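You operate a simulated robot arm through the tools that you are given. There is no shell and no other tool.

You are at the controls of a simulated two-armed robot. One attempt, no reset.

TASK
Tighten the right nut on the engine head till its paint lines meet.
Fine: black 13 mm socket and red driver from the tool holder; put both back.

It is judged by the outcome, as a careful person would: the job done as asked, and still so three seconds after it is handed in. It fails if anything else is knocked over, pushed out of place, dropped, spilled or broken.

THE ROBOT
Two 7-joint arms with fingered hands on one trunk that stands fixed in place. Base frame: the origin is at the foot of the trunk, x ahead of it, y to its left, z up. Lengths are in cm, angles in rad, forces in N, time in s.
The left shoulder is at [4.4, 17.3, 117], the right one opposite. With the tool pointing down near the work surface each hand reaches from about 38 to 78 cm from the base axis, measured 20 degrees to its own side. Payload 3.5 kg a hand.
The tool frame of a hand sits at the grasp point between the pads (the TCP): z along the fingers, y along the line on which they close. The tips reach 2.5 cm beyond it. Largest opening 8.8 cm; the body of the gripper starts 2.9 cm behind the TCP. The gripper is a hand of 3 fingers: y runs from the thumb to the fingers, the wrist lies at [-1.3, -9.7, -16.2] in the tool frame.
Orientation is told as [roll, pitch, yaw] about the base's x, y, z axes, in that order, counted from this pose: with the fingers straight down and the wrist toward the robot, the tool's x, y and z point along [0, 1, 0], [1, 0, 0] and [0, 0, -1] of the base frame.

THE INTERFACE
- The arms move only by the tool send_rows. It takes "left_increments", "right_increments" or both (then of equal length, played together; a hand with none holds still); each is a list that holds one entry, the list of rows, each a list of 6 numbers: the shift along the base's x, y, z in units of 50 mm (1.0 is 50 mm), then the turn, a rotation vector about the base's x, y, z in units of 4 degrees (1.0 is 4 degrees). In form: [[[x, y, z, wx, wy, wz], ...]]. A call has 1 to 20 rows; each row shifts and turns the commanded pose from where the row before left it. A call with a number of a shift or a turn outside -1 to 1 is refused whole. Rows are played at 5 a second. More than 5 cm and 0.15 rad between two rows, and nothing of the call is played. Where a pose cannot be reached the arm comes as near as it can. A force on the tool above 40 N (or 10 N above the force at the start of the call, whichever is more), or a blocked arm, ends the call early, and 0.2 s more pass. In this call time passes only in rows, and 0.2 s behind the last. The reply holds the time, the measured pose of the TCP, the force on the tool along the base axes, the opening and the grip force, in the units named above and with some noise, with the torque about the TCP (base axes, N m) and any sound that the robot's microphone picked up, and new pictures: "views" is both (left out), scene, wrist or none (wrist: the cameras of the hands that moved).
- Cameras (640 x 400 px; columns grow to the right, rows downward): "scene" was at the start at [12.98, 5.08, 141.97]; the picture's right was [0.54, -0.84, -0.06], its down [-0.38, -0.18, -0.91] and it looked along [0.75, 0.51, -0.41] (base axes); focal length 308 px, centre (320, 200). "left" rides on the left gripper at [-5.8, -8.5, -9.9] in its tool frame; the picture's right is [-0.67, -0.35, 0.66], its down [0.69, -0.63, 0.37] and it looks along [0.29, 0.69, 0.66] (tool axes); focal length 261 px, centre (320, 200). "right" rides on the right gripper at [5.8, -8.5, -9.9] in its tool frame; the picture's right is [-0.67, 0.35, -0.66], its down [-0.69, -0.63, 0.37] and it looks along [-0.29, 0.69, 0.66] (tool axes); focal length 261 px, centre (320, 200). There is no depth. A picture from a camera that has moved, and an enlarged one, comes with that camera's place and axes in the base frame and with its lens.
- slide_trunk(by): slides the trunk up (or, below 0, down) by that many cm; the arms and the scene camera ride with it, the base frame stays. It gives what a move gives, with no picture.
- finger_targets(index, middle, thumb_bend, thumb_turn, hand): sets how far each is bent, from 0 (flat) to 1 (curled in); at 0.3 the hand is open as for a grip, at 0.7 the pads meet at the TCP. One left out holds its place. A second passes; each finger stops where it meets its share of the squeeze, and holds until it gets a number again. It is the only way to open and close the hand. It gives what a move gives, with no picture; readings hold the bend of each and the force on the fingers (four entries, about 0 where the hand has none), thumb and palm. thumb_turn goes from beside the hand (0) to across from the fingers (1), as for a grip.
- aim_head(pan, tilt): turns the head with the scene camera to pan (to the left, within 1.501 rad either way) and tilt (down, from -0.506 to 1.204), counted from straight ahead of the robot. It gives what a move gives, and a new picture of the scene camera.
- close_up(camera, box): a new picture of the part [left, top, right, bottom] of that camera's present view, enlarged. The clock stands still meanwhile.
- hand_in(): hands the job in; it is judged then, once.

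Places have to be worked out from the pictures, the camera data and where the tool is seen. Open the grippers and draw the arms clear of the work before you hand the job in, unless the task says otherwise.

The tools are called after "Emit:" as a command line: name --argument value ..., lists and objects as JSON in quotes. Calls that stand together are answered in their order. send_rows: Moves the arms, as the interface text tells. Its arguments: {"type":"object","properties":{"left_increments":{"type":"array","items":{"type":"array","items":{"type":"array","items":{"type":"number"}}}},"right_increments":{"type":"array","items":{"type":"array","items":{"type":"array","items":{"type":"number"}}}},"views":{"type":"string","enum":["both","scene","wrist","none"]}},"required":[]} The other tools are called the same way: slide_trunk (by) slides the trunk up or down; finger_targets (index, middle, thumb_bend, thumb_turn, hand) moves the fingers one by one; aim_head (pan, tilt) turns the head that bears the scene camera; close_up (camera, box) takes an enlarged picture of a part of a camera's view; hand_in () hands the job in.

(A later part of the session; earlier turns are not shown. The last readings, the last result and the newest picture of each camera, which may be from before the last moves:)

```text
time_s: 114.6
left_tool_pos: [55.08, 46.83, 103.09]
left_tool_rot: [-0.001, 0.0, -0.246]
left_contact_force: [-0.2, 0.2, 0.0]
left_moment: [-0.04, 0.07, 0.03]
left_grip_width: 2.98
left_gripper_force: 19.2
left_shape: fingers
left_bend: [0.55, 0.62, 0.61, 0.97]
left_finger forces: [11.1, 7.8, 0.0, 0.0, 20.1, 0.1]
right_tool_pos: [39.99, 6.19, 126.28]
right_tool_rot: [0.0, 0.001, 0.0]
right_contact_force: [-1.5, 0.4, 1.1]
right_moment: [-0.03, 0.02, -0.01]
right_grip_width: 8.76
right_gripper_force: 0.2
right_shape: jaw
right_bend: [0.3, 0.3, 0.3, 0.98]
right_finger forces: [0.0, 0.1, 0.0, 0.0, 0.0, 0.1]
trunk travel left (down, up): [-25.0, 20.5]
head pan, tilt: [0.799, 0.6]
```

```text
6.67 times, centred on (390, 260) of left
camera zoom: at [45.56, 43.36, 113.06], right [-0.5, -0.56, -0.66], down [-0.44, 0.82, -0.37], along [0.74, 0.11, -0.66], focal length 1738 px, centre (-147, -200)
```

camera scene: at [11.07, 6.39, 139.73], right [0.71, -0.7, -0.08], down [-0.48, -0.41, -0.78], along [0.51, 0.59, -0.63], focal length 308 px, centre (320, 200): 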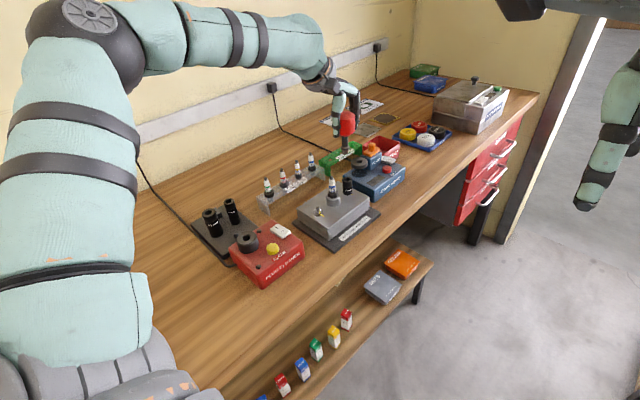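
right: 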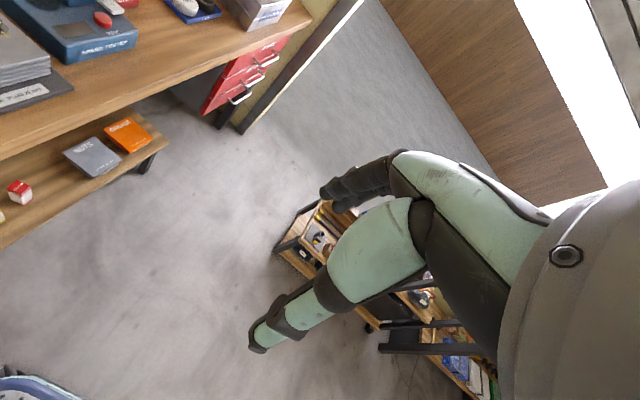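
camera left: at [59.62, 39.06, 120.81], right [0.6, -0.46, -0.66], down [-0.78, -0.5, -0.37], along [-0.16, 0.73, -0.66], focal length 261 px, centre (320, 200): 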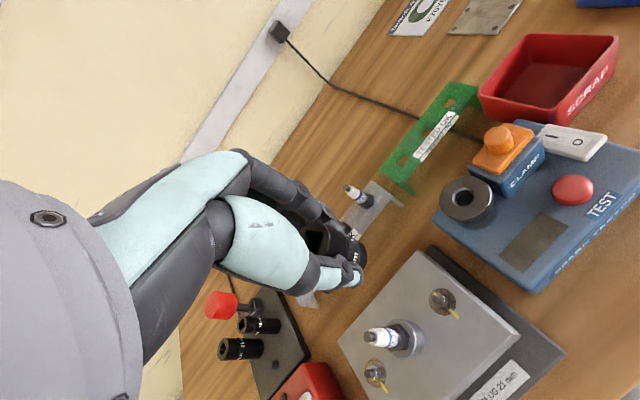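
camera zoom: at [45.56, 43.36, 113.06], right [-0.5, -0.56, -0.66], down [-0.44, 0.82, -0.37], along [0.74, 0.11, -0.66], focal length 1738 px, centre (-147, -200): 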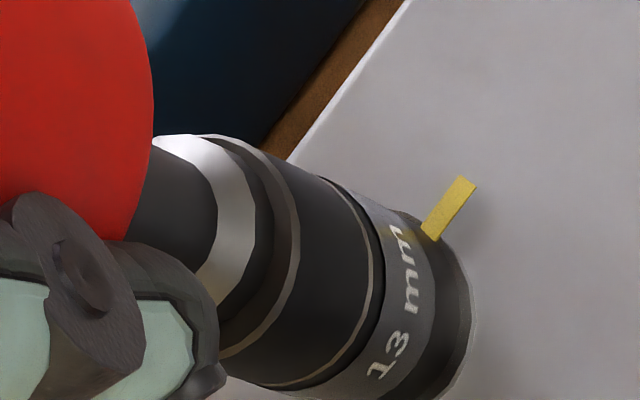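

Re-inserted. I open, rotate the hand back +28°, and regrip.

Emit:
finger_targets --hand "left" --index 0.44 --middle 0.44 --thumb_bend 0.44

Emit:
send_rows --left_increments '[[[0, 0, 0, 0, 0, 1], [0, 0, 0, 0, 0, 1], [0, 0, 0, 0, 0, 1], [0, 0, 0, 0, 0, 1], [0, 0, 0, 0, 0, 1], [0, 0, 0, 0, 0, 1], [0, 0, 0, 0, 0, 1], [0, 0, 0, 0, 0, 0]]]' --views "none"

Emit:
finger_targets --hand "left" --index 0.68 --middle 0.73 --thumb_bend 0.7

Emit:
finger_targets --hand "left" --index 0.71 --middle 0.78 --thumb_bend 0.79

Emit:
close_up --camera "scene" --box '[335, 155, 375, 195]'

```text
time_s: 115.6
left_tool_pos: [55.19, 46.78, 103.1]
left_tool_rot: [-0.001, 0.0, -0.246]
left_contact_force: [-0.1, -1.2, -0.4]
left_moment: [-0.03, -0.02, 0.01]
left_grip_width: 5.42
left_gripper_force: 0.0
left_shape: fingers
left_bend: [0.44, 0.44, 0.44, 0.97]
left_finger forces: [0.0, 0.0, 0.1, 0.1, 0.0, 0.0]
right_tool_pos: [39.96, 6.06, 126.22]
right_tool_rot: [0.001, 0.002, 0.002]
right_contact_force: [-0.2, -0.1, 0.4]
right_moment: [0.0, 0.0, -0.01]
right_grip_width: 8.76
right_gripper_force: 0.0
right_shape: jaw
right_bend: [0.3, 0.3, 0.3, 0.98]
right_finger forces: [0.0, 0.1, 0.0, 0.0, 0.0, 0.0]
trunk travel left (down, up): [-25.0, 20.5]
head pan, tilt: [0.799, 0.6]
```

```text
time_s: 117.4
left_tool_pos: [55.09, 47.0, 103.08]
left_tool_rot: [0.0, 0.0, 0.245]
left_contact_force: [-0.7, 0.2, -0.7]
left_moment: [-0.02, -0.01, 0.0]
left_grip_width: 5.44
left_gripper_force: 0.1
left_shape: fingers
left_bend: [0.44, 0.44, 0.44, 0.97]
left_finger forces: [0.0, 0.0, 0.0, 0.0, 0.0, 0.0]
right_tool_pos: [39.87, 6.17, 126.31]
right_tool_rot: [0.001, 0.002, 0.002]
right_contact_force: [0.0, -0.1, 0.4]
right_moment: [-0.02, 0.01, -0.03]
right_grip_width: 8.76
right_gripper_force: 0.1
right_shape: jaw
right_bend: [0.3, 0.3, 0.3, 0.98]
right_finger forces: [0.0, 0.1, 0.0, 0.0, 0.0, 0.1]
trunk travel left (down, up): [-25.0, 20.5]
head pan, tilt: [0.799, 0.6]
```

```text
time_s: 118.4
left_tool_pos: [55.16, 46.97, 103.04]
left_tool_rot: [0.001, 0.001, 0.242]
left_contact_force: [0.5, -0.6, -0.4]
left_moment: [-0.06, 0.0, -0.01]
left_grip_width: 3.19
left_gripper_force: 15.8
left_shape: fingers
left_bend: [0.57, 0.61, 0.55, 0.98]
left_finger forces: [6.9, 9.1, 0.0, 0.1, 16.1, 0.1]
right_tool_pos: [39.93, 6.24, 126.27]
right_tool_rot: [-0.001, 0.001, 0.001]
right_contact_force: [0.5, 0.0, 0.2]
right_moment: [0.0, 0.02, 0.02]
right_grip_width: 8.79
right_gripper_force: 0.1
right_shape: jaw
right_bend: [0.3, 0.3, 0.3, 0.98]
right_finger forces: [0.0, 0.0, 0.1, 0.0, 0.0, 0.0]
trunk travel left (down, up): [-25.0, 20.5]
head pan, tilt: [0.799, 0.6]
```

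```text
time_s: 119.4
left_tool_pos: [55.15, 46.87, 103.04]
left_tool_rot: [0.001, -0.002, 0.241]
left_contact_force: [-0.7, 0.9, 0.1]
left_moment: [0.04, 0.0, -0.01]
left_grip_width: 3.09
left_gripper_force: 19.2
left_shape: fingers
left_bend: [0.57, 0.62, 0.56, 0.98]
left_finger forces: [10.3, 9.4, 0.1, 0.2, 19.3, 0.1]
right_tool_pos: [40.0, 6.23, 126.19]
right_tool_rot: [0.0, 0.002, 0.002]
right_contact_force: [0.7, -0.1, 0.3]
right_moment: [-0.02, 0.01, 0.0]
right_grip_width: 8.76
right_gripper_force: 0.1
right_shape: jaw
right_bend: [0.3, 0.3, 0.3, 0.98]
right_finger forces: [0.0, 0.0, 0.0, 0.0, 0.0, 0.0]
trunk travel left (down, up): [-25.0, 20.5]
head pan, tilt: [0.799, 0.6]
```

```text
10.00 times, centred on (355, 175) of scene
camera zoom: at [11.08, 6.37, 139.73], right [0.71, -0.7, -0.08], down [-0.48, -0.41, -0.78], along [0.51, 0.59, -0.63], focal length 3075 px, centre (-30, 450)
```

zoom: 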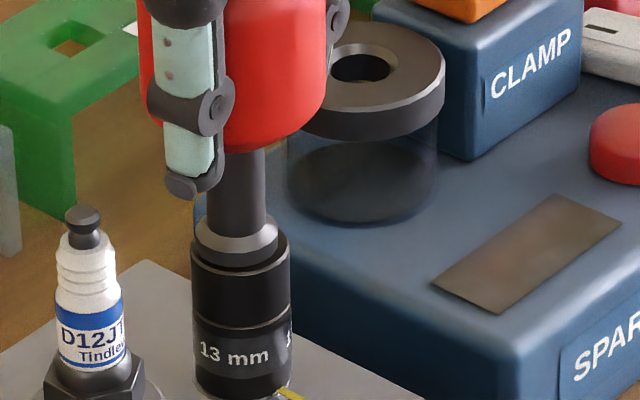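

Regripped at yaw 14°. I turn 8° clockwise and compare the label shift.

Emit:
send_rows --left_increments '[[[0, 0, 0, 0, 0, -1], [0, 0, 0, 0, 0, -1], [0, 0, 0, 0, 0, 0]]]' --views "none"

Emit:
close_up --camera "scene" --box '[335, 155, 375, 195]'

```text
time_s: 120.2
left_tool_pos: [55.14, 46.94, 103.24]
left_tool_rot: [0.001, 0.0, 0.103]
left_contact_force: [-0.2, 0.9, 0.3]
left_moment: [0.02, 0.0, 0.0]
left_grip_width: 3.07
left_gripper_force: 19.8
left_shape: fingers
left_bend: [0.57, 0.62, 0.56, 0.98]
left_finger forces: [10.2, 9.5, 0.1, 0.1, 19.2, 0.1]
right_tool_pos: [40.0, 6.03, 126.41]
right_tool_rot: [-0.001, 0.001, 0.003]
right_contact_force: [0.3, 0.6, -0.2]
right_moment: [-0.02, 0.02, 0.0]
right_grip_width: 8.77
right_gripper_force: 0.1
right_shape: jaw
right_bend: [0.3, 0.3, 0.3, 0.98]
right_finger forces: [0.1, 0.0, 0.0, 0.0, 0.0, 0.0]
trunk travel left (down, up): [-25.0, 20.5]
head pan, tilt: [0.799, 0.6]
```

```text
10.00 times, centred on (355, 175) of scene
camera zoom: at [11.08, 6.34, 139.73], right [0.71, -0.7, -0.08], down [-0.48, -0.41, -0.78], along [0.51, 0.59, -0.63], focal length 3075 px, centre (-30, 450)
```

zoom: 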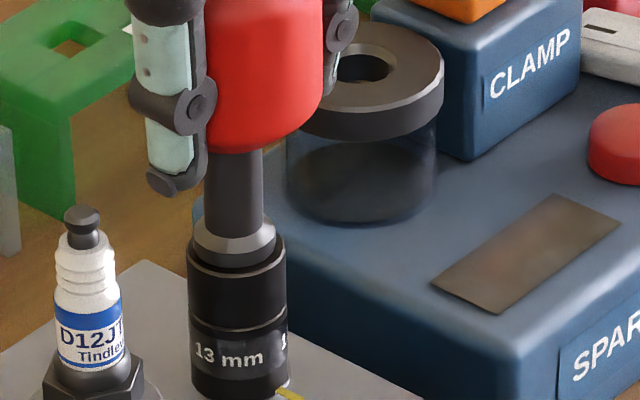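

Socket moved about 4–5°. I turn another 3° then lift the driver out to measure.

Emit:
send_rows --left_increments '[[[0, 0, 0, 0, 0, -0.75], [0, 0, 0, 0, 0, 0], [0, 0, 0.15, 0, 0, 0], [0, 0, 0.3, 0, 0, 0], [0, 0, 0.5, 0, 0, 0], [0, 0, 0.5, 0, 0, 0]]]' --views "none"

Emit:
close_up --camera "left" --box '[390, 240, 460, 300]'

Emit:
close_up --camera "scene" --box '[335, 155, 375, 195]'

```text
time_s: 121.6
left_tool_pos: [55.08, 46.89, 110.5]
left_tool_rot: [0.0, 0.001, 0.052]
left_contact_force: [0.5, -0.1, -1.6]
left_moment: [0.0, 0.03, -0.01]
left_grip_width: 3.09
left_gripper_force: 19.1
left_shape: fingers
left_bend: [0.57, 0.62, 0.56, 0.98]
left_finger forces: [10.2, 9.4, 0.1, 0.0, 19.1, 0.0]
right_tool_pos: [39.93, 6.1, 126.39]
right_tool_rot: [0.0, 0.001, 0.001]
right_contact_force: [0.7, -0.4, 0.3]
right_moment: [0.0, -0.01, -0.01]
right_grip_width: 8.77
right_gripper_force: 0.0
right_shape: jaw
right_bend: [0.3, 0.3, 0.3, 0.98]
right_finger forces: [0.0, 0.0, 0.1, 0.0, 0.1, 0.0]
trunk travel left (down, up): [-25.0, 20.5]
head pan, tilt: [0.799, 0.6]
```

```text
6.67 times, centred on (425, 270) of left
camera zoom: at [46.95, 40.78, 120.43], right [-0.31, -0.69, -0.66], down [-0.66, 0.65, -0.37], along [0.68, 0.32, -0.66], focal length 1738 px, centre (-380, -267)
```

zoom: 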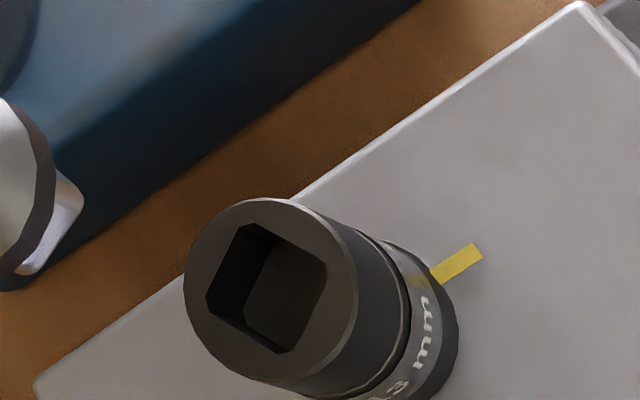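

```text
10.00 times, centred on (355, 175) of scene
camera zoom: at [11.03, 6.35, 139.73], right [0.71, -0.7, -0.08], down [-0.48, -0.41, -0.78], along [0.51, 0.59, -0.63], focal length 3075 px, centre (-30, 450)
```

zoom: 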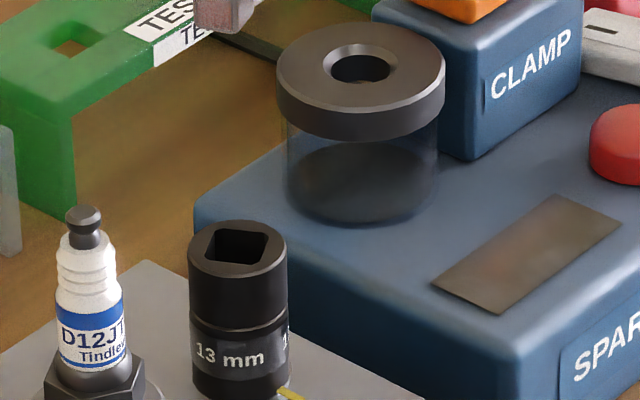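

Socket at ≈31.5°; allowing for hex play the target is ≈28°, so ~3.5° more. I re-insert (contact side preserved) and turn 4°, then lift out and measure.

Emit:
send_rows --left_increments '[[[0, 0, -0.5, 0, 0, 0], [0, 0, -0.5, 0, 0, 0], [0, 0, -0.15, 0, 0, 0], [0, 0, -0.1, 0, 0, 0], [0, 0, -0.1, 0, 0, 0], [0, 0, -0.1, 0, 0, 0], [0, 0, 0, 0, 0, 0]]]' --views "none"

Emit:
close_up --camera "scene" --box '[335, 155, 375, 195]'

```text
time_s: 123.2
left_tool_pos: [55.13, 46.82, 103.16]
left_tool_rot: [-0.001, 0.0, 0.05]
left_contact_force: [1.6, -0.5, -0.1]
left_moment: [0.03, -0.06, 0.01]
left_grip_width: 3.08
left_gripper_force: 18.8
left_shape: fingers
left_bend: [0.57, 0.62, 0.56, 0.98]
left_finger forces: [10.4, 9.3, 0.0, 0.0, 18.9, 0.0]
right_tool_pos: [40.03, 6.2, 126.24]
right_tool_rot: [-0.001, 0.001, 0.001]
right_contact_force: [0.4, 0.5, -0.3]
right_moment: [0.01, 0.03, 0.02]
right_grip_width: 8.75
right_gripper_force: 0.2
right_shape: jaw
right_bend: [0.3, 0.3, 0.3, 0.98]
right_finger forces: [0.0, 0.1, 0.0, 0.0, 0.0, 0.1]
trunk travel left (down, up): [-25.0, 20.5]
head pan, tilt: [0.799, 0.6]
```

```text
10.00 times, centred on (355, 175) of scene
camera zoom: at [11.08, 6.37, 139.73], right [0.71, -0.7, -0.08], down [-0.48, -0.41, -0.78], along [0.51, 0.59, -0.63], focal length 3075 px, centre (-30, 450)
```

zoom: 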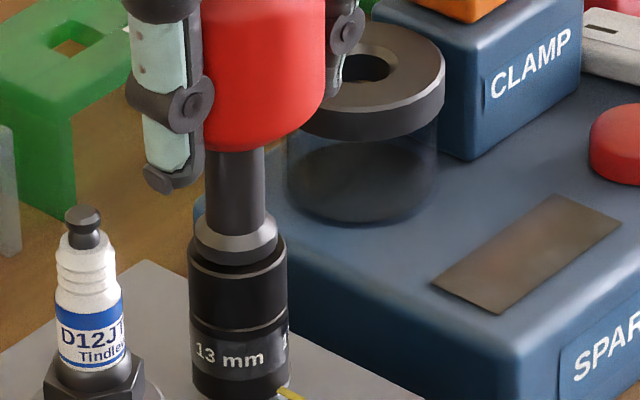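

Inserted again. I turn 4° clockwise and lift out to measure.

Emit:
send_rows --left_increments '[[[0, 0, 0, 0, 0, -0.5], [0, 0, 0, 0, 0, -0.5], [0, 0, 0, 0, 0, 0], [0, 0, 0.15, 0, 0, 0], [0, 0, 0.3, 0, 0, 0], [0, 0, 0.5, 0, 0, 0], [0, 0, 0.5, 0, 0, 0]]]' --views "none"

Emit:
close_up --camera "left" --box '[400, 250, 440, 290]'

Emit:
close_up --camera "scene" --box '[335, 155, 375, 195]'

```text
time_s: 124.8
left_tool_pos: [55.03, 46.88, 110.3]
left_tool_rot: [0.0, 0.0, -0.02]
left_contact_force: [0.4, 0.3, -1.4]
left_moment: [0.01, -0.01, -0.01]
left_grip_width: 3.08
left_gripper_force: 19.1
left_shape: fingers
left_bend: [0.57, 0.62, 0.56, 0.98]
left_finger forces: [10.3, 9.4, 0.1, 0.0, 19.0, 0.1]
right_tool_pos: [39.94, 6.06, 126.28]
right_tool_rot: [0.0, 0.001, 0.003]
right_contact_force: [0.9, -0.3, -0.9]
right_moment: [-0.02, -0.01, 0.0]
right_grip_width: 8.79
right_gripper_force: 0.0
right_shape: jaw
right_bend: [0.3, 0.3, 0.3, 0.98]
right_finger forces: [0.0, 0.0, 0.0, 0.0, 0.0, 0.0]
trunk travel left (down, up): [-25.0, 20.5]
head pan, tilt: [0.799, 0.6]
```

```text
10.00 times, centred on (420, 270) of left
camera zoom: at [46.54, 41.28, 120.32], right [-0.36, -0.66, -0.66], down [-0.62, 0.7, -0.37], along [0.7, 0.27, -0.66], focal length 2606 px, centre (-680, -500)
```

zoom: 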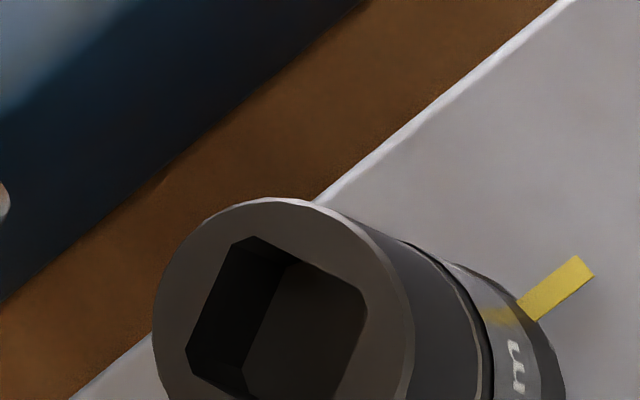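

```text
10.00 times, centred on (355, 175) of scene
camera zoom: at [11.04, 6.34, 139.73], right [0.71, -0.7, -0.08], down [-0.48, -0.41, -0.78], along [0.51, 0.59, -0.63], focal length 3075 px, centre (-30, 450)
```

zoom: 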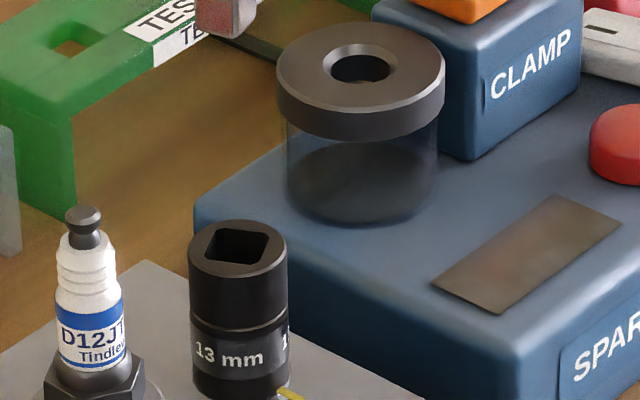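

I take higher-resolution views of the whole hole to get a reliable angle.

Emit:
close_up --camera "left" --box '[405, 265, 441, 298]'

Emit:
close_up --camera "scene" --box '[348, 174, 372, 194]'

```text
12.12 times, centred on (423, 282) of left
camera zoom: at [46.54, 41.28, 120.32], right [-0.36, -0.66, -0.66], down [-0.62, 0.7, -0.37], along [0.7, 0.27, -0.66], focal length 3159 px, centre (-928, -788)
```

zoom: 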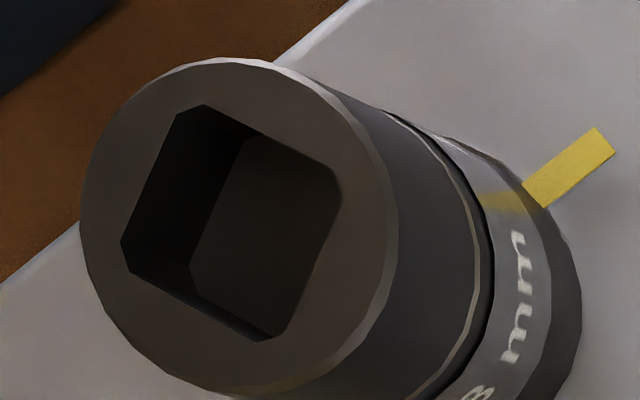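

```text
16.00 times, centred on (360, 184) of scene
camera zoom: at [11.04, 6.34, 139.73], right [0.71, -0.7, -0.08], down [-0.48, -0.41, -0.78], along [0.51, 0.59, -0.63], focal length 4920 px, centre (-320, 456)
```

zoom: 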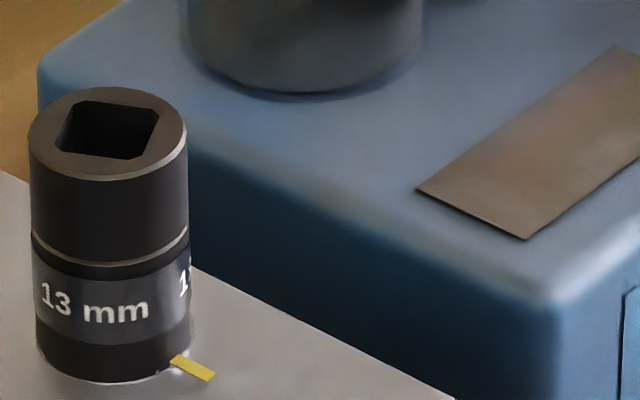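

Averaged over both cameras the socket square is at ≈27–28°: the nut should be at its mark. Now I measure the drive's angle in my hand for returning it to the block.

Emit:
close_up --camera "scene" --box '[344, 143, 368, 161]'

Emit:
close_up --camera "left" --box '[365, 240, 405, 280]'

```text
16.00 times, centred on (356, 152) of scene
camera zoom: at [11.04, 6.34, 139.73], right [0.71, -0.7, -0.08], down [-0.48, -0.41, -0.78], along [0.51, 0.59, -0.63], focal length 4920 px, centre (-256, 968)
```

zoom: 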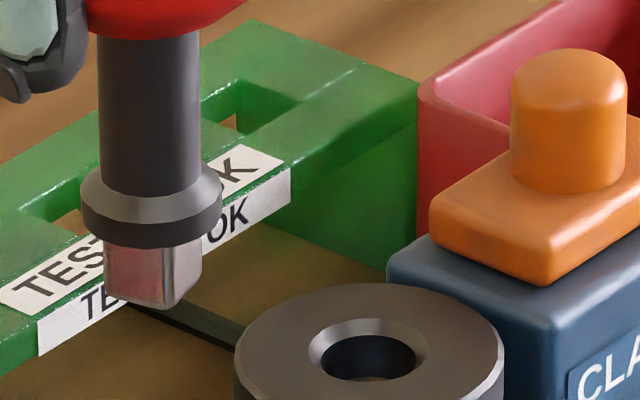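

```text
10.00 times, centred on (385, 260) of left
camera zoom: at [46.54, 41.28, 120.32], right [-0.36, -0.66, -0.66], down [-0.62, 0.7, -0.37], along [0.7, 0.27, -0.66], focal length 2606 px, centre (-330, -400)
```

zoom: 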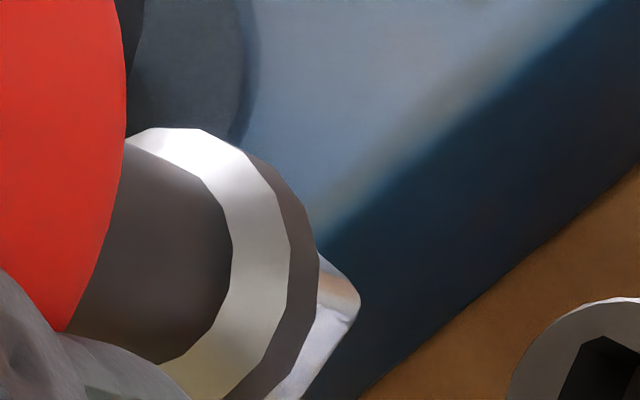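

The drive sits at ≈11° with hand yaw −1°, so I need yaw ≈ −12° at the block. I travel back to above the block with that yaw.

Emit:
send_rows --left_increments '[[[0, 0, 0.3, 0, 0, 0], [-0.509, 0.444, 0, 0, 0, -0.275], [-0.509, 0.444, 0, 0, 0, -0.275], [-0.509, 0.444, 0, 0, 0, -0.275], [-0.509, 0.444, 0, 0, 0, -0.275], [-0.509, 0.444, 0, 0, 0, -0.275], [-0.509, 0.444, 0, 0, 0, -0.275], [-0.509, 0.444, 0, 0, 0, -0.275], [-0.509, 0.444, 0, 0, 0, -0.275], [-0.509, 0.444, 0, 0, 0, -0.275], [-0.509, 0.444, 0, 0, 0, -0.275], [0, 0, -0.8, 0, 0, 0], [0, 0, -0.8, 0, 0, 0], [0, 0, 0, 0, 0, 0]]]' --views "none"

Emit:
aim_head --pan 1.2 --tilt 0.55

Emit:
close_up --camera "scene" --box '[315, 185, 355, 225]'

Emit:
close_up --camera "left" --box '[350, 230, 450, 310]'

```text
time_s: 127.8
left_tool_pos: [29.81, 69.15, 103.79]
left_tool_rot: [0.003, 0.0, -0.21]
left_contact_force: [0.3, -0.4, -1.7]
left_moment: [-0.07, 0.02, -0.01]
left_grip_width: 3.05
left_gripper_force: 19.2
left_shape: fingers
left_bend: [0.57, 0.62, 0.56, 0.98]
left_finger forces: [10.2, 9.3, 0.1, 0.0, 18.7, 0.0]
right_tool_pos: [39.87, 6.07, 126.15]
right_tool_rot: [-0.002, 0.001, 0.001]
right_contact_force: [-0.4, 0.4, -0.2]
right_moment: [0.02, 0.02, -0.01]
right_grip_width: 8.76
right_gripper_force: 0.2
right_shape: jaw
right_bend: [0.3, 0.3, 0.3, 0.98]
right_finger forces: [0.1, 0.0, 0.0, 0.0, 0.0, 0.0]
trunk travel left (down, up): [-25.0, 20.5]
head pan, tilt: [0.799, 0.6]
```

```text
time_s: 128.7
left_tool_pos: [29.77, 69.21, 103.88]
left_tool_rot: [0.0, 0.001, -0.21]
left_contact_force: [0.7, -0.6, -2.0]
left_moment: [0.03, -0.03, -0.04]
left_grip_width: 3.04
left_gripper_force: 18.7
left_shape: fingers
left_bend: [0.57, 0.62, 0.56, 0.98]
left_finger forces: [10.2, 9.4, 0.1, 0.0, 18.8, 0.0]
right_tool_pos: [40.01, 6.19, 126.25]
right_tool_rot: [0.0, 0.002, 0.002]
right_contact_force: [0.2, 0.3, -0.2]
right_moment: [0.0, 0.0, 0.02]
right_grip_width: 8.76
right_gripper_force: 0.1
right_shape: jaw
right_bend: [0.3, 0.3, 0.3, 0.98]
right_finger forces: [0.0, 0.0, 0.0, 0.1, 0.0, 0.0]
trunk travel left (down, up): [-25.0, 20.5]
head pan, tilt: [1.201, 0.55]
camera scene: at [8.22, 8.43, 140.5], right [0.93, -0.36, -0.1], down [-0.28, -0.49, -0.83], along [0.25, 0.79, -0.55], focal length 308 px, centre (320, 200)
```

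scene: 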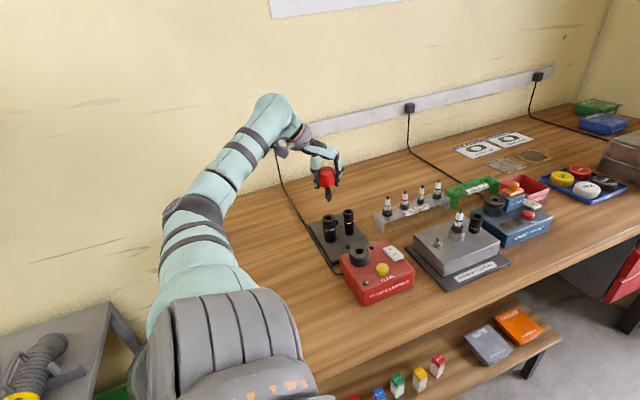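

```text
10.00 times, centred on (335, 205) of scene
camera zoom: at [8.22, 8.43, 140.5], right [0.93, -0.36, -0.1], down [-0.28, -0.49, -0.83], along [0.25, 0.79, -0.55], focal length 3075 px, centre (170, 150)
```

zoom: 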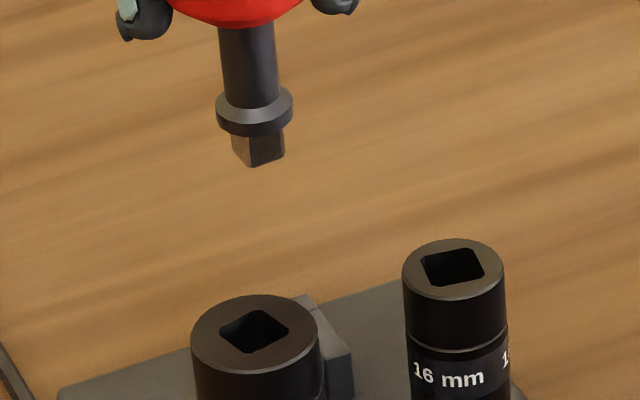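

```text
5.00 times, centred on (400, 270) of left
camera zoom: at [20.35, 65.24, 113.82], right [-0.48, -0.58, -0.66], down [-0.47, 0.8, -0.37], along [0.74, 0.13, -0.66], focal length 1303 px, centre (-80, -150)
```

zoom: 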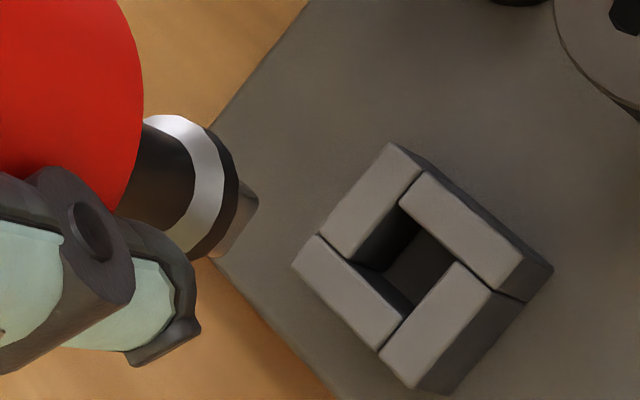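

Close to aligned. I rotate +3°, lower 3.5 cm and look closely at tip versus block hole.

Emit:
send_rows --left_increments '[[[0, 0, -0.4, 0, 0, 0.75], [0, 0, -0.3, 0, 0, 0], [0, 0, -0.2, 0, 0, 0], [0, 0, 0, 0, 0, 0]]]' --views "none"

Emit:
close_up --camera "left" --box '[360, 235, 420, 285]'

Emit:
close_up --camera "scene" --box '[315, 190, 355, 230]'

```text
time_s: 129.7
left_tool_pos: [29.71, 69.02, 99.38]
left_tool_rot: [-0.001, -0.002, -0.158]
left_contact_force: [-0.6, -0.3, -1.6]
left_moment: [-0.01, 0.01, 0.0]
left_grip_width: 3.05
left_gripper_force: 19.2
left_shape: fingers
left_bend: [0.57, 0.62, 0.56, 0.98]
left_finger forces: [10.2, 9.3, 0.0, 0.0, 18.6, 0.1]
right_tool_pos: [39.92, 6.23, 126.19]
right_tool_rot: [-0.001, 0.002, 0.001]
right_contact_force: [-0.6, -0.6, 0.0]
right_moment: [0.0, -0.04, 0.03]
right_grip_width: 8.76
right_gripper_force: 0.1
right_shape: jaw
right_bend: [0.3, 0.3, 0.3, 0.98]
right_finger forces: [0.0, 0.0, 0.1, 0.0, 0.0, 0.0]
trunk travel left (down, up): [-25.0, 20.5]
head pan, tilt: [1.201, 0.55]
```

```text
8.00 times, centred on (390, 260) of left
camera zoom: at [20.5, 64.73, 109.33], right [-0.45, -0.61, -0.66], down [-0.51, 0.78, -0.37], along [0.73, 0.17, -0.66], focal length 2085 px, centre (-240, -280)
```

zoom: 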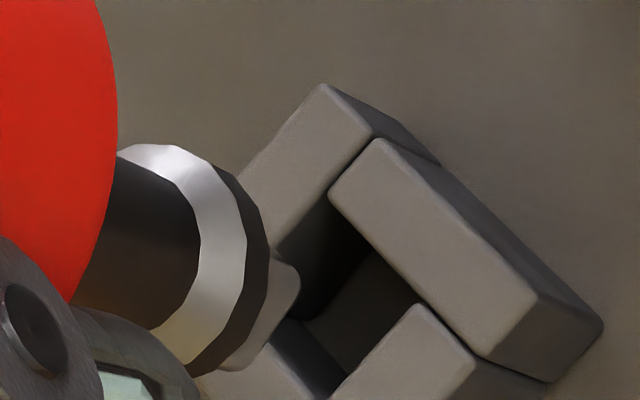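

```text
10.00 times, centred on (335, 210) of scene
camera zoom: at [8.2, 8.42, 140.5], right [0.93, -0.36, -0.1], down [-0.28, -0.49, -0.83], along [0.25, 0.79, -0.55], focal length 3075 px, centre (170, 100)
```

zoom: 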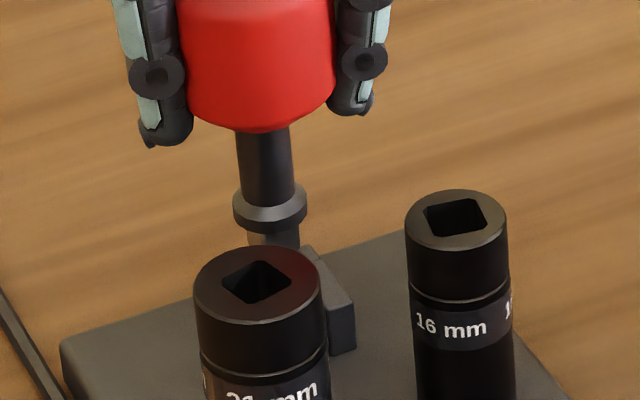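

The pose matches the earlier successful insertion almost exactly. I lower gently into the block.

Emit:
send_rows --left_increments '[[[0, 0, -0.1, 0, 0, 0], [0, 0, -0.08, 0, 0, 0], [0, 0, -0.06, 0, 0, 0], [0, 0, 0, 0, 0, 0]]]' --views "none"

Emit:
close_up --camera "left" --box '[350, 230, 430, 300]'

```text
time_s: 130.7
left_tool_pos: [29.77, 69.15, 98.24]
left_tool_rot: [-0.001, 0.0, -0.158]
left_contact_force: [0.3, 0.5, -1.4]
left_moment: [0.01, -0.02, 0.02]
left_grip_width: 3.04
left_gripper_force: 19.2
left_shape: fingers
left_bend: [0.57, 0.62, 0.56, 0.98]
left_finger forces: [10.2, 9.3, 0.0, 0.0, 18.6, 0.1]
right_tool_pos: [40.01, 6.22, 126.35]
right_tool_rot: [0.0, 0.002, 0.002]
right_contact_force: [-0.8, -0.4, 0.4]
right_moment: [0.05, 0.01, 0.01]
right_grip_width: 8.75
right_gripper_force: 0.0
right_shape: jaw
right_bend: [0.3, 0.3, 0.3, 0.98]
right_finger forces: [0.0, 0.0, 0.0, 0.0, 0.1, 0.0]
trunk travel left (down, up): [-25.0, 20.5]
head pan, tilt: [1.201, 0.55]
```

```text
5.71 times, centred on (390, 265) of left
camera zoom: at [20.52, 64.74, 108.15], right [-0.45, -0.61, -0.66], down [-0.51, 0.78, -0.37], along [0.73, 0.17, -0.66], focal length 1489 px, centre (-80, -171)
```

zoom: 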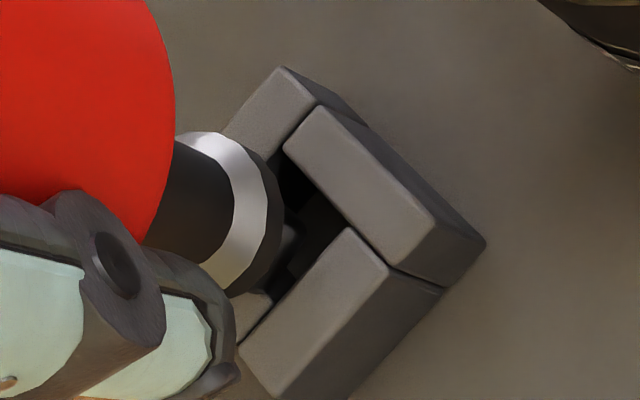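

The tip is entering with no force. I continue down to the seat.

Emit:
send_rows --left_increments '[[[0, 0, -0.06, 0, 0, 0], [0, 0, -0.05, 0, 0, 0], [0, 0, -0.04, 0, 0, 0], [0, 0, 0, 0, 0, 0]]]' --views "none"

Emit:
close_up --camera "left" --box '[350, 230, 430, 300]'

Emit:
close_up --camera "scene" --box '[315, 180, 355, 230]'

```text
time_s: 131.7
left_tool_pos: [29.71, 68.87, 97.78]
left_tool_rot: [0.004, -0.002, -0.16]
left_contact_force: [-1.6, -1.7, 14.1]
left_moment: [-0.03, -0.01, -0.01]
left_grip_width: 2.99
left_gripper_force: 18.2
left_shape: fingers
left_bend: [0.57, 0.62, 0.57, 0.98]
left_finger forces: [9.1, 7.0, 0.1, 0.0, 20.5, 0.0]
right_tool_pos: [39.79, 5.89, 126.37]
right_tool_rot: [0.002, -0.001, 0.002]
right_contact_force: [0.9, 0.3, 0.3]
right_moment: [-0.04, 0.03, -0.02]
right_grip_width: 8.74
right_gripper_force: 0.1
right_shape: jaw
right_bend: [0.3, 0.3, 0.3, 0.98]
right_finger forces: [0.0, 0.1, 0.0, 0.1, 0.0, 0.0]
trunk travel left (down, up): [-25.0, 20.5]
head pan, tilt: [1.201, 0.55]
```

```text
5.71 times, centred on (390, 265) of left
camera zoom: at [20.42, 64.51, 107.59], right [-0.45, -0.6, -0.66], down [-0.51, 0.78, -0.36], along [0.73, 0.17, -0.66], focal length 1489 px, centre (-80, -171)
```

zoom: 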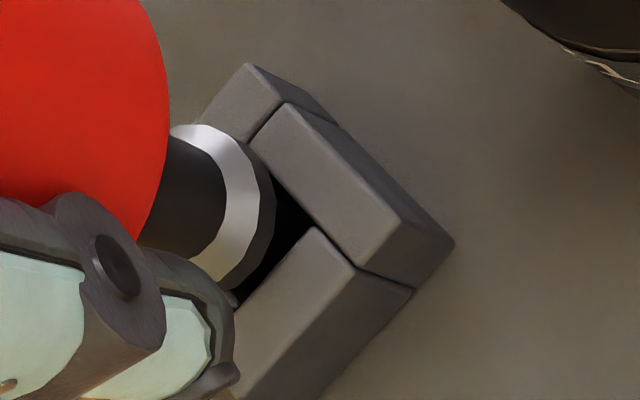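

```text
8.00 times, centred on (335, 205) of scene
camera zoom: at [8.06, 8.13, 140.54], right [0.93, -0.36, -0.1], down [-0.28, -0.49, -0.83], along [0.25, 0.8, -0.55], focal length 2460 px, centre (200, 160)
```

zoom: 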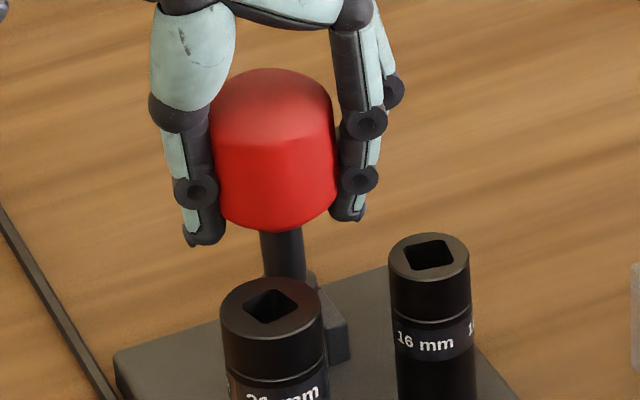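

The tip is catching on the block's rim (14 N); the picture shows the driver ~0.15–0.2 cm too far toward +x,+y. I raise slightly, shift (−0.17, −0.16), and retry.

Emit:
send_rows --left_increments '[[[0, 0, 0.12, 0, 0, 0], [-0.034, -0.032, 0, 0, 0, 0], [0, 0, -0.06, 0, 0, 0], [0, 0, 0, 0, 0, 0]]]' --views "none"

Emit:
close_up --camera "left" --box '[350, 230, 430, 300]'

Emit:
close_up --camera "scene" --box '[315, 190, 355, 230]'

```text
time_s: 132.7
left_tool_pos: [29.65, 68.91, 97.76]
left_tool_rot: [0.0, 0.0, -0.16]
left_contact_force: [0.0, -0.4, -0.5]
left_moment: [-0.06, -0.02, 0.0]
left_grip_width: 3.01
left_gripper_force: 19.6
left_shape: fingers
left_bend: [0.57, 0.62, 0.57, 0.98]
left_finger forces: [10.7, 9.7, 0.1, 0.1, 19.2, 0.0]
right_tool_pos: [39.95, 6.0, 126.28]
right_tool_rot: [0.001, 0.001, 0.002]
right_contact_force: [-0.6, 0.1, -0.7]
right_moment: [0.0, 0.02, -0.01]
right_grip_width: 8.75
right_gripper_force: 0.0
right_shape: jaw
right_bend: [0.3, 0.3, 0.3, 0.98]
right_finger forces: [0.2, 0.0, 0.0, 0.0, 0.0, 0.1]
trunk travel left (down, up): [-25.0, 20.5]
head pan, tilt: [1.201, 0.55]
```

```text
5.71 times, centred on (390, 265) of left
camera zoom: at [20.35, 64.6, 107.72], right [-0.45, -0.61, -0.66], down [-0.51, 0.78, -0.37], along [0.73, 0.17, -0.66], focal length 1489 px, centre (-80, -171)
```

zoom: 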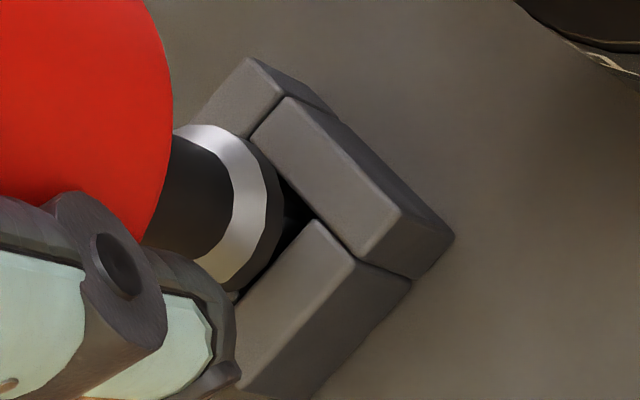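

```text
10.00 times, centred on (335, 210) of scene
camera zoom: at [8.19, 8.39, 140.5], right [0.93, -0.36, -0.1], down [-0.28, -0.49, -0.83], along [0.25, 0.8, -0.55], focal length 3075 px, centre (170, 100)
```

zoom: 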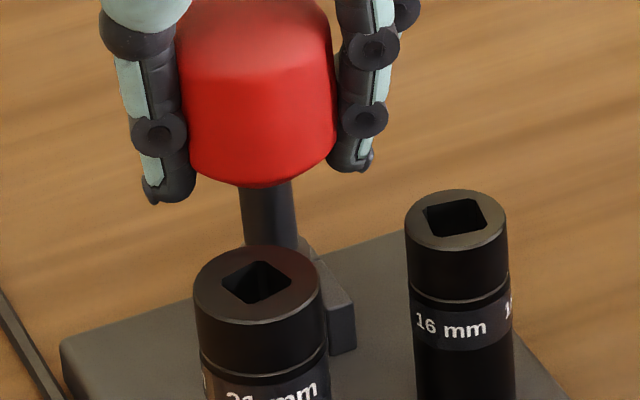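

No force now at the same height; it seems to be inside. I lower a bit further.

Emit:
send_rows --left_increments '[[[-0.01, -0.008, -0.03, 0, 0, 0], [0, 0, -0.03, 0, 0, 0], [0, 0, 0, 0, 0, 0]]]' --views "none"

Emit:
close_up --camera "left" --box '[350, 230, 430, 300]'

```text
time_s: 133.5
left_tool_pos: [29.51, 68.84, 97.31]
left_tool_rot: [-0.003, 0.0, -0.16]
left_contact_force: [2.6, -0.7, -0.6]
left_moment: [0.01, -0.15, 0.02]
left_grip_width: 3.0
left_gripper_force: 18.5
left_shape: fingers
left_bend: [0.57, 0.62, 0.57, 0.98]
left_finger forces: [10.9, 9.0, 0.0, 0.0, 18.2, 0.0]
right_tool_pos: [39.93, 6.15, 126.3]
right_tool_rot: [-0.002, 0.001, 0.001]
right_contact_force: [-0.2, 0.3, -0.8]
right_moment: [0.02, -0.01, 0.0]
right_grip_width: 8.76
right_gripper_force: 0.0
right_shape: jaw
right_bend: [0.3, 0.3, 0.3, 0.98]
right_finger forces: [0.0, 0.1, 0.0, 0.1, 0.0, 0.1]
trunk travel left (down, up): [-25.0, 20.5]
head pan, tilt: [1.201, 0.55]
```

```text
5.71 times, centred on (390, 265) of left
camera zoom: at [20.28, 64.53, 107.42], right [-0.45, -0.61, -0.66], down [-0.51, 0.78, -0.37], along [0.73, 0.17, -0.66], focal length 1489 px, centre (-80, -171)
```

zoom: 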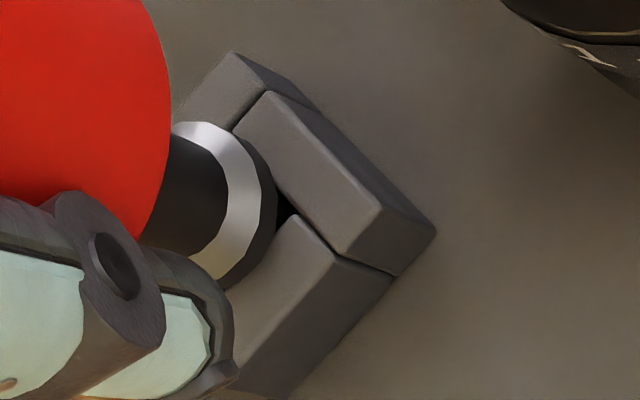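

Looks just like the earlier seated view. I lower 0.1 cm and release the driver.

Emit:
send_rows --left_increments '[[[0.008, 0.002, -0.02, 0, 0, 0], [0, 0, 0, 0, 0, 0]]]' --views "none"

Emit:
finger_targets --hand "left" --index 0.44 --middle 0.44 --thumb_bend 0.44

Emit:
close_up --camera "left" --box '[350, 230, 430, 300]'

Emit:
close_up --camera "scene" --box '[310, 175, 360, 235]'

```text
time_s: 134.1
left_tool_pos: [29.52, 68.93, 97.29]
left_tool_rot: [-0.001, 0.0, -0.16]
left_contact_force: [1.3, 0.0, 0.5]
left_moment: [-0.04, -0.08, 0.0]
left_grip_width: 3.04
left_gripper_force: 19.0
left_shape: fingers
left_bend: [0.57, 0.62, 0.57, 0.98]
left_finger forces: [10.6, 9.1, 0.1, 0.0, 18.5, 0.0]
right_tool_pos: [39.99, 6.05, 126.37]
right_tool_rot: [0.0, 0.002, 0.002]
right_contact_force: [0.5, -0.1, 0.7]
right_moment: [0.0, -0.01, 0.03]
right_grip_width: 8.75
right_gripper_force: 0.1
right_shape: jaw
right_bend: [0.3, 0.3, 0.3, 0.98]
right_finger forces: [0.0, 0.0, 0.1, 0.1, 0.1, 0.0]
trunk travel left (down, up): [-25.0, 20.5]
head pan, tilt: [1.201, 0.55]
```

```text
time_s: 135.1
left_tool_pos: [29.51, 68.81, 97.33]
left_tool_rot: [-0.001, 0.001, -0.158]
left_contact_force: [0.6, 0.2, 0.0]
left_moment: [0.0, -0.04, 0.02]
left_grip_width: 5.44
left_gripper_force: 0.1
left_shape: fingers
left_bend: [0.44, 0.44, 0.44, 0.97]
left_finger forces: [0.1, 0.0, 0.0, 0.0, 0.0, 0.1]
right_tool_pos: [39.89, 6.04, 126.38]
right_tool_rot: [0.001, 0.002, 0.001]
right_contact_force: [0.7, -0.3, -0.2]
right_moment: [0.02, -0.02, 0.01]
right_grip_width: 8.77
right_gripper_force: 0.1
right_shape: jaw
right_bend: [0.3, 0.3, 0.3, 0.98]
right_finger forces: [0.0, 0.0, 0.0, 0.1, 0.0, 0.0]
trunk travel left (down, up): [-25.0, 20.5]
head pan, tilt: [1.201, 0.55]
```

```text
5.71 times, centred on (390, 265) of left
camera zoom: at [20.29, 64.57, 107.33], right [-0.45, -0.61, -0.66], down [-0.51, 0.78, -0.37], along [0.73, 0.17, -0.66], focal length 1489 px, centre (-80, -171)
```

zoom: 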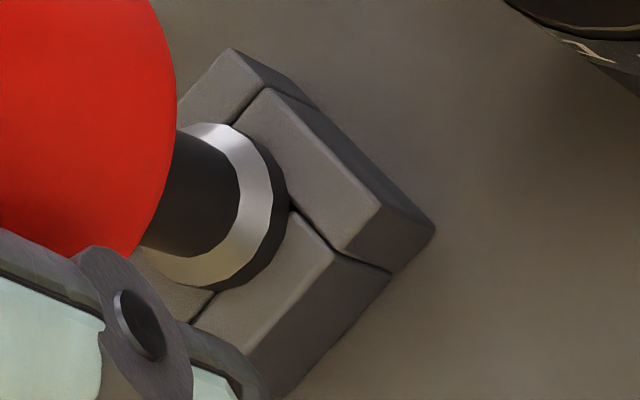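

```text
6.67 times, centred on (335, 205) of scene
camera zoom: at [8.19, 8.39, 140.5], right [0.93, -0.36, -0.1], down [-0.28, -0.49, -0.83], along [0.25, 0.8, -0.55], focal length 2050 px, centre (220, 167)
```

zoom: 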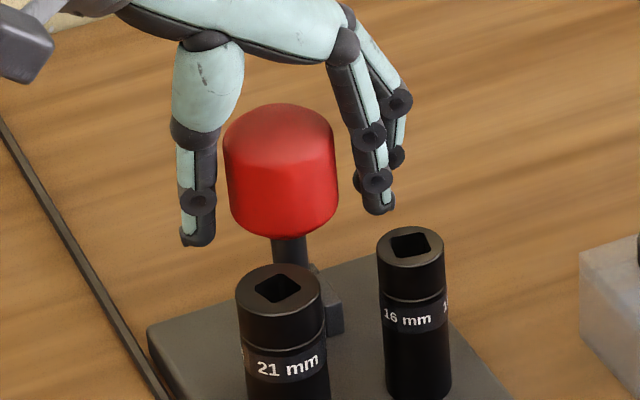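

Driver is back and seated. I rise and go back over the nut (yaw 50°) to retrieve the socket.

Emit:
send_rows --left_increments '[[[0, 0, 0.8, 0, 0, 0], [0, 0, 0.8, 0, 0, 0], [0, 0, 0.8, 0, 0, 0], [0.34, -0.2927, 0, 0, 0, 0.983], [0.34, -0.2927, 0, 0, 0, 0.983], [0.34, -0.2927, 0, 0, 0, 0.983], [0.34, -0.2927, 0, 0, 0, 0.983], [0.34, -0.2927, 0, 0, 0, 0.983], [0.34, -0.2927, 0, 0, 0, 0.983], [0.34, -0.2927, 0, 0, 0, 0.983], [0.34, -0.2927, 0, 0, 0, 0.983], [0.34, -0.2927, 0, 0, 0, 0.983], [0.34, -0.2927, 0, 0, 0, 0.983], [0.34, -0.2927, 0, 0, 0, 0.983], [0.34, -0.2927, 0, 0, 0, 0.983], [0.34, -0.2927, 0, 0, 0, 0.983], [0.34, -0.2927, 0, 0, 0, 0.983], [0.34, -0.2927, 0, 0, 0, 0.983], [0, 0, 0, 0, 0, 0]]]' --views "none"

Emit:
aim_head --pan 0.8 --tilt 0.6

Emit:
close_up --camera "left" --box '[360, 220, 460, 300]'

Emit:
close_up --camera "scene" --box '[320, 120, 400, 200]'

```text
time_s: 139.1
left_tool_pos: [54.98, 47.13, 109.37]
left_tool_rot: [-0.001, -0.001, 0.871]
left_contact_force: [0.6, -0.5, 0.8]
left_moment: [0.04, 0.02, -0.04]
left_grip_width: 5.46
left_gripper_force: 0.1
left_shape: fingers
left_bend: [0.44, 0.44, 0.44, 0.97]
left_finger forces: [0.0, 0.0, 0.0, 0.0, 0.1, 0.0]
right_tool_pos: [40.01, 6.21, 126.36]
right_tool_rot: [-0.002, -0.001, 0.002]
right_contact_force: [-0.3, -1.1, 0.2]
right_moment: [0.0, 0.05, 0.02]
right_grip_width: 8.77
right_gripper_force: 0.0
right_shape: jaw
right_bend: [0.3, 0.3, 0.3, 0.98]
right_finger forces: [0.0, 0.0, 0.1, 0.0, 0.1, 0.1]
trunk travel left (down, up): [-25.0, 20.5]
head pan, tilt: [1.201, 0.55]
```

```text
time_s: 140.0
left_tool_pos: [55.04, 47.1, 109.33]
left_tool_rot: [0.002, 0.0, 0.87]
left_contact_force: [0.6, 0.1, -1.0]
left_moment: [-0.04, 0.01, -0.03]
left_grip_width: 5.42
left_gripper_force: 0.0
left_shape: fingers
left_bend: [0.44, 0.44, 0.44, 0.97]
left_finger forces: [0.1, 0.1, 0.0, 0.0, 0.0, 0.0]
right_tool_pos: [39.8, 6.03, 126.39]
right_tool_rot: [0.0, 0.001, 0.001]
right_contact_force: [0.3, 0.6, -0.3]
right_moment: [-0.02, 0.01, 0.05]
right_grip_width: 8.76
right_gripper_force: 0.1
right_shape: jaw
right_bend: [0.3, 0.3, 0.3, 0.98]
right_finger forces: [0.1, 0.1, 0.0, 0.0, 0.1, 0.1]
trunk travel left (down, up): [-25.0, 20.5]
head pan, tilt: [0.799, 0.6]
camera scene: at [11.05, 6.36, 139.73], right [0.71, -0.7, -0.08], down [-0.48, -0.41, -0.78], along [0.51, 0.59, -0.63], focal length 308 px, centre (320, 200)
```

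scene: 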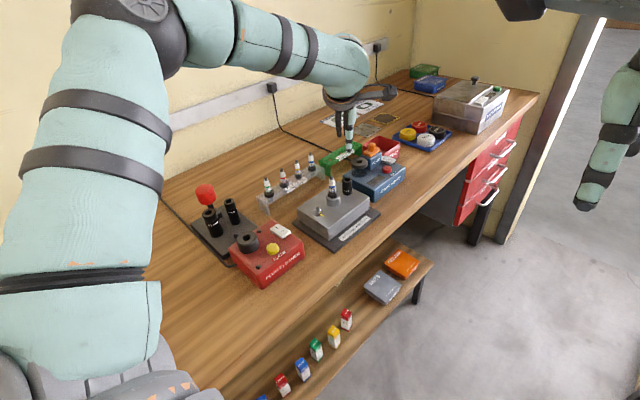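

```text
5.00 times, centred on (410, 260) of left
camera zoom: at [54.01, 36.88, 119.34], right [0.29, -0.7, -0.66], down [-0.93, -0.04, -0.37], along [0.23, 0.72, -0.66], focal length 1303 px, centre (-130, -100)
```

zoom: 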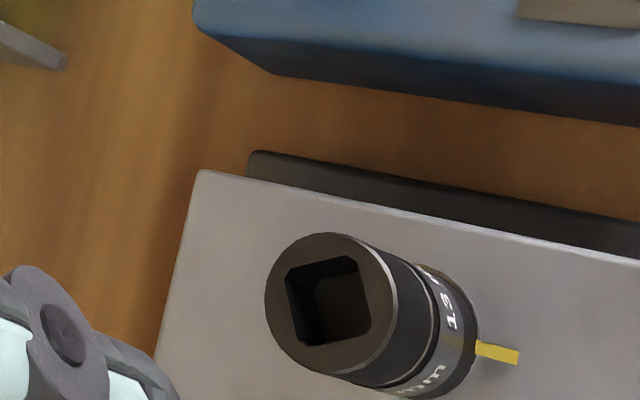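

```text
5.00 times, centred on (360, 160) of scene
camera zoom: at [11.05, 6.36, 139.73], right [0.71, -0.7, -0.08], down [-0.48, -0.41, -0.78], along [0.51, 0.59, -0.63], focal length 1538 px, centre (120, 400)
```

zoom: 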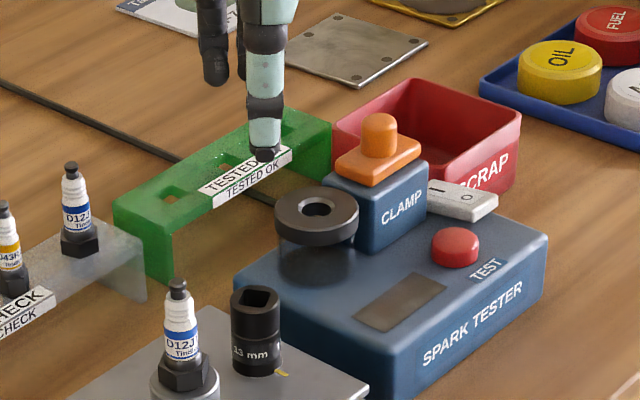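

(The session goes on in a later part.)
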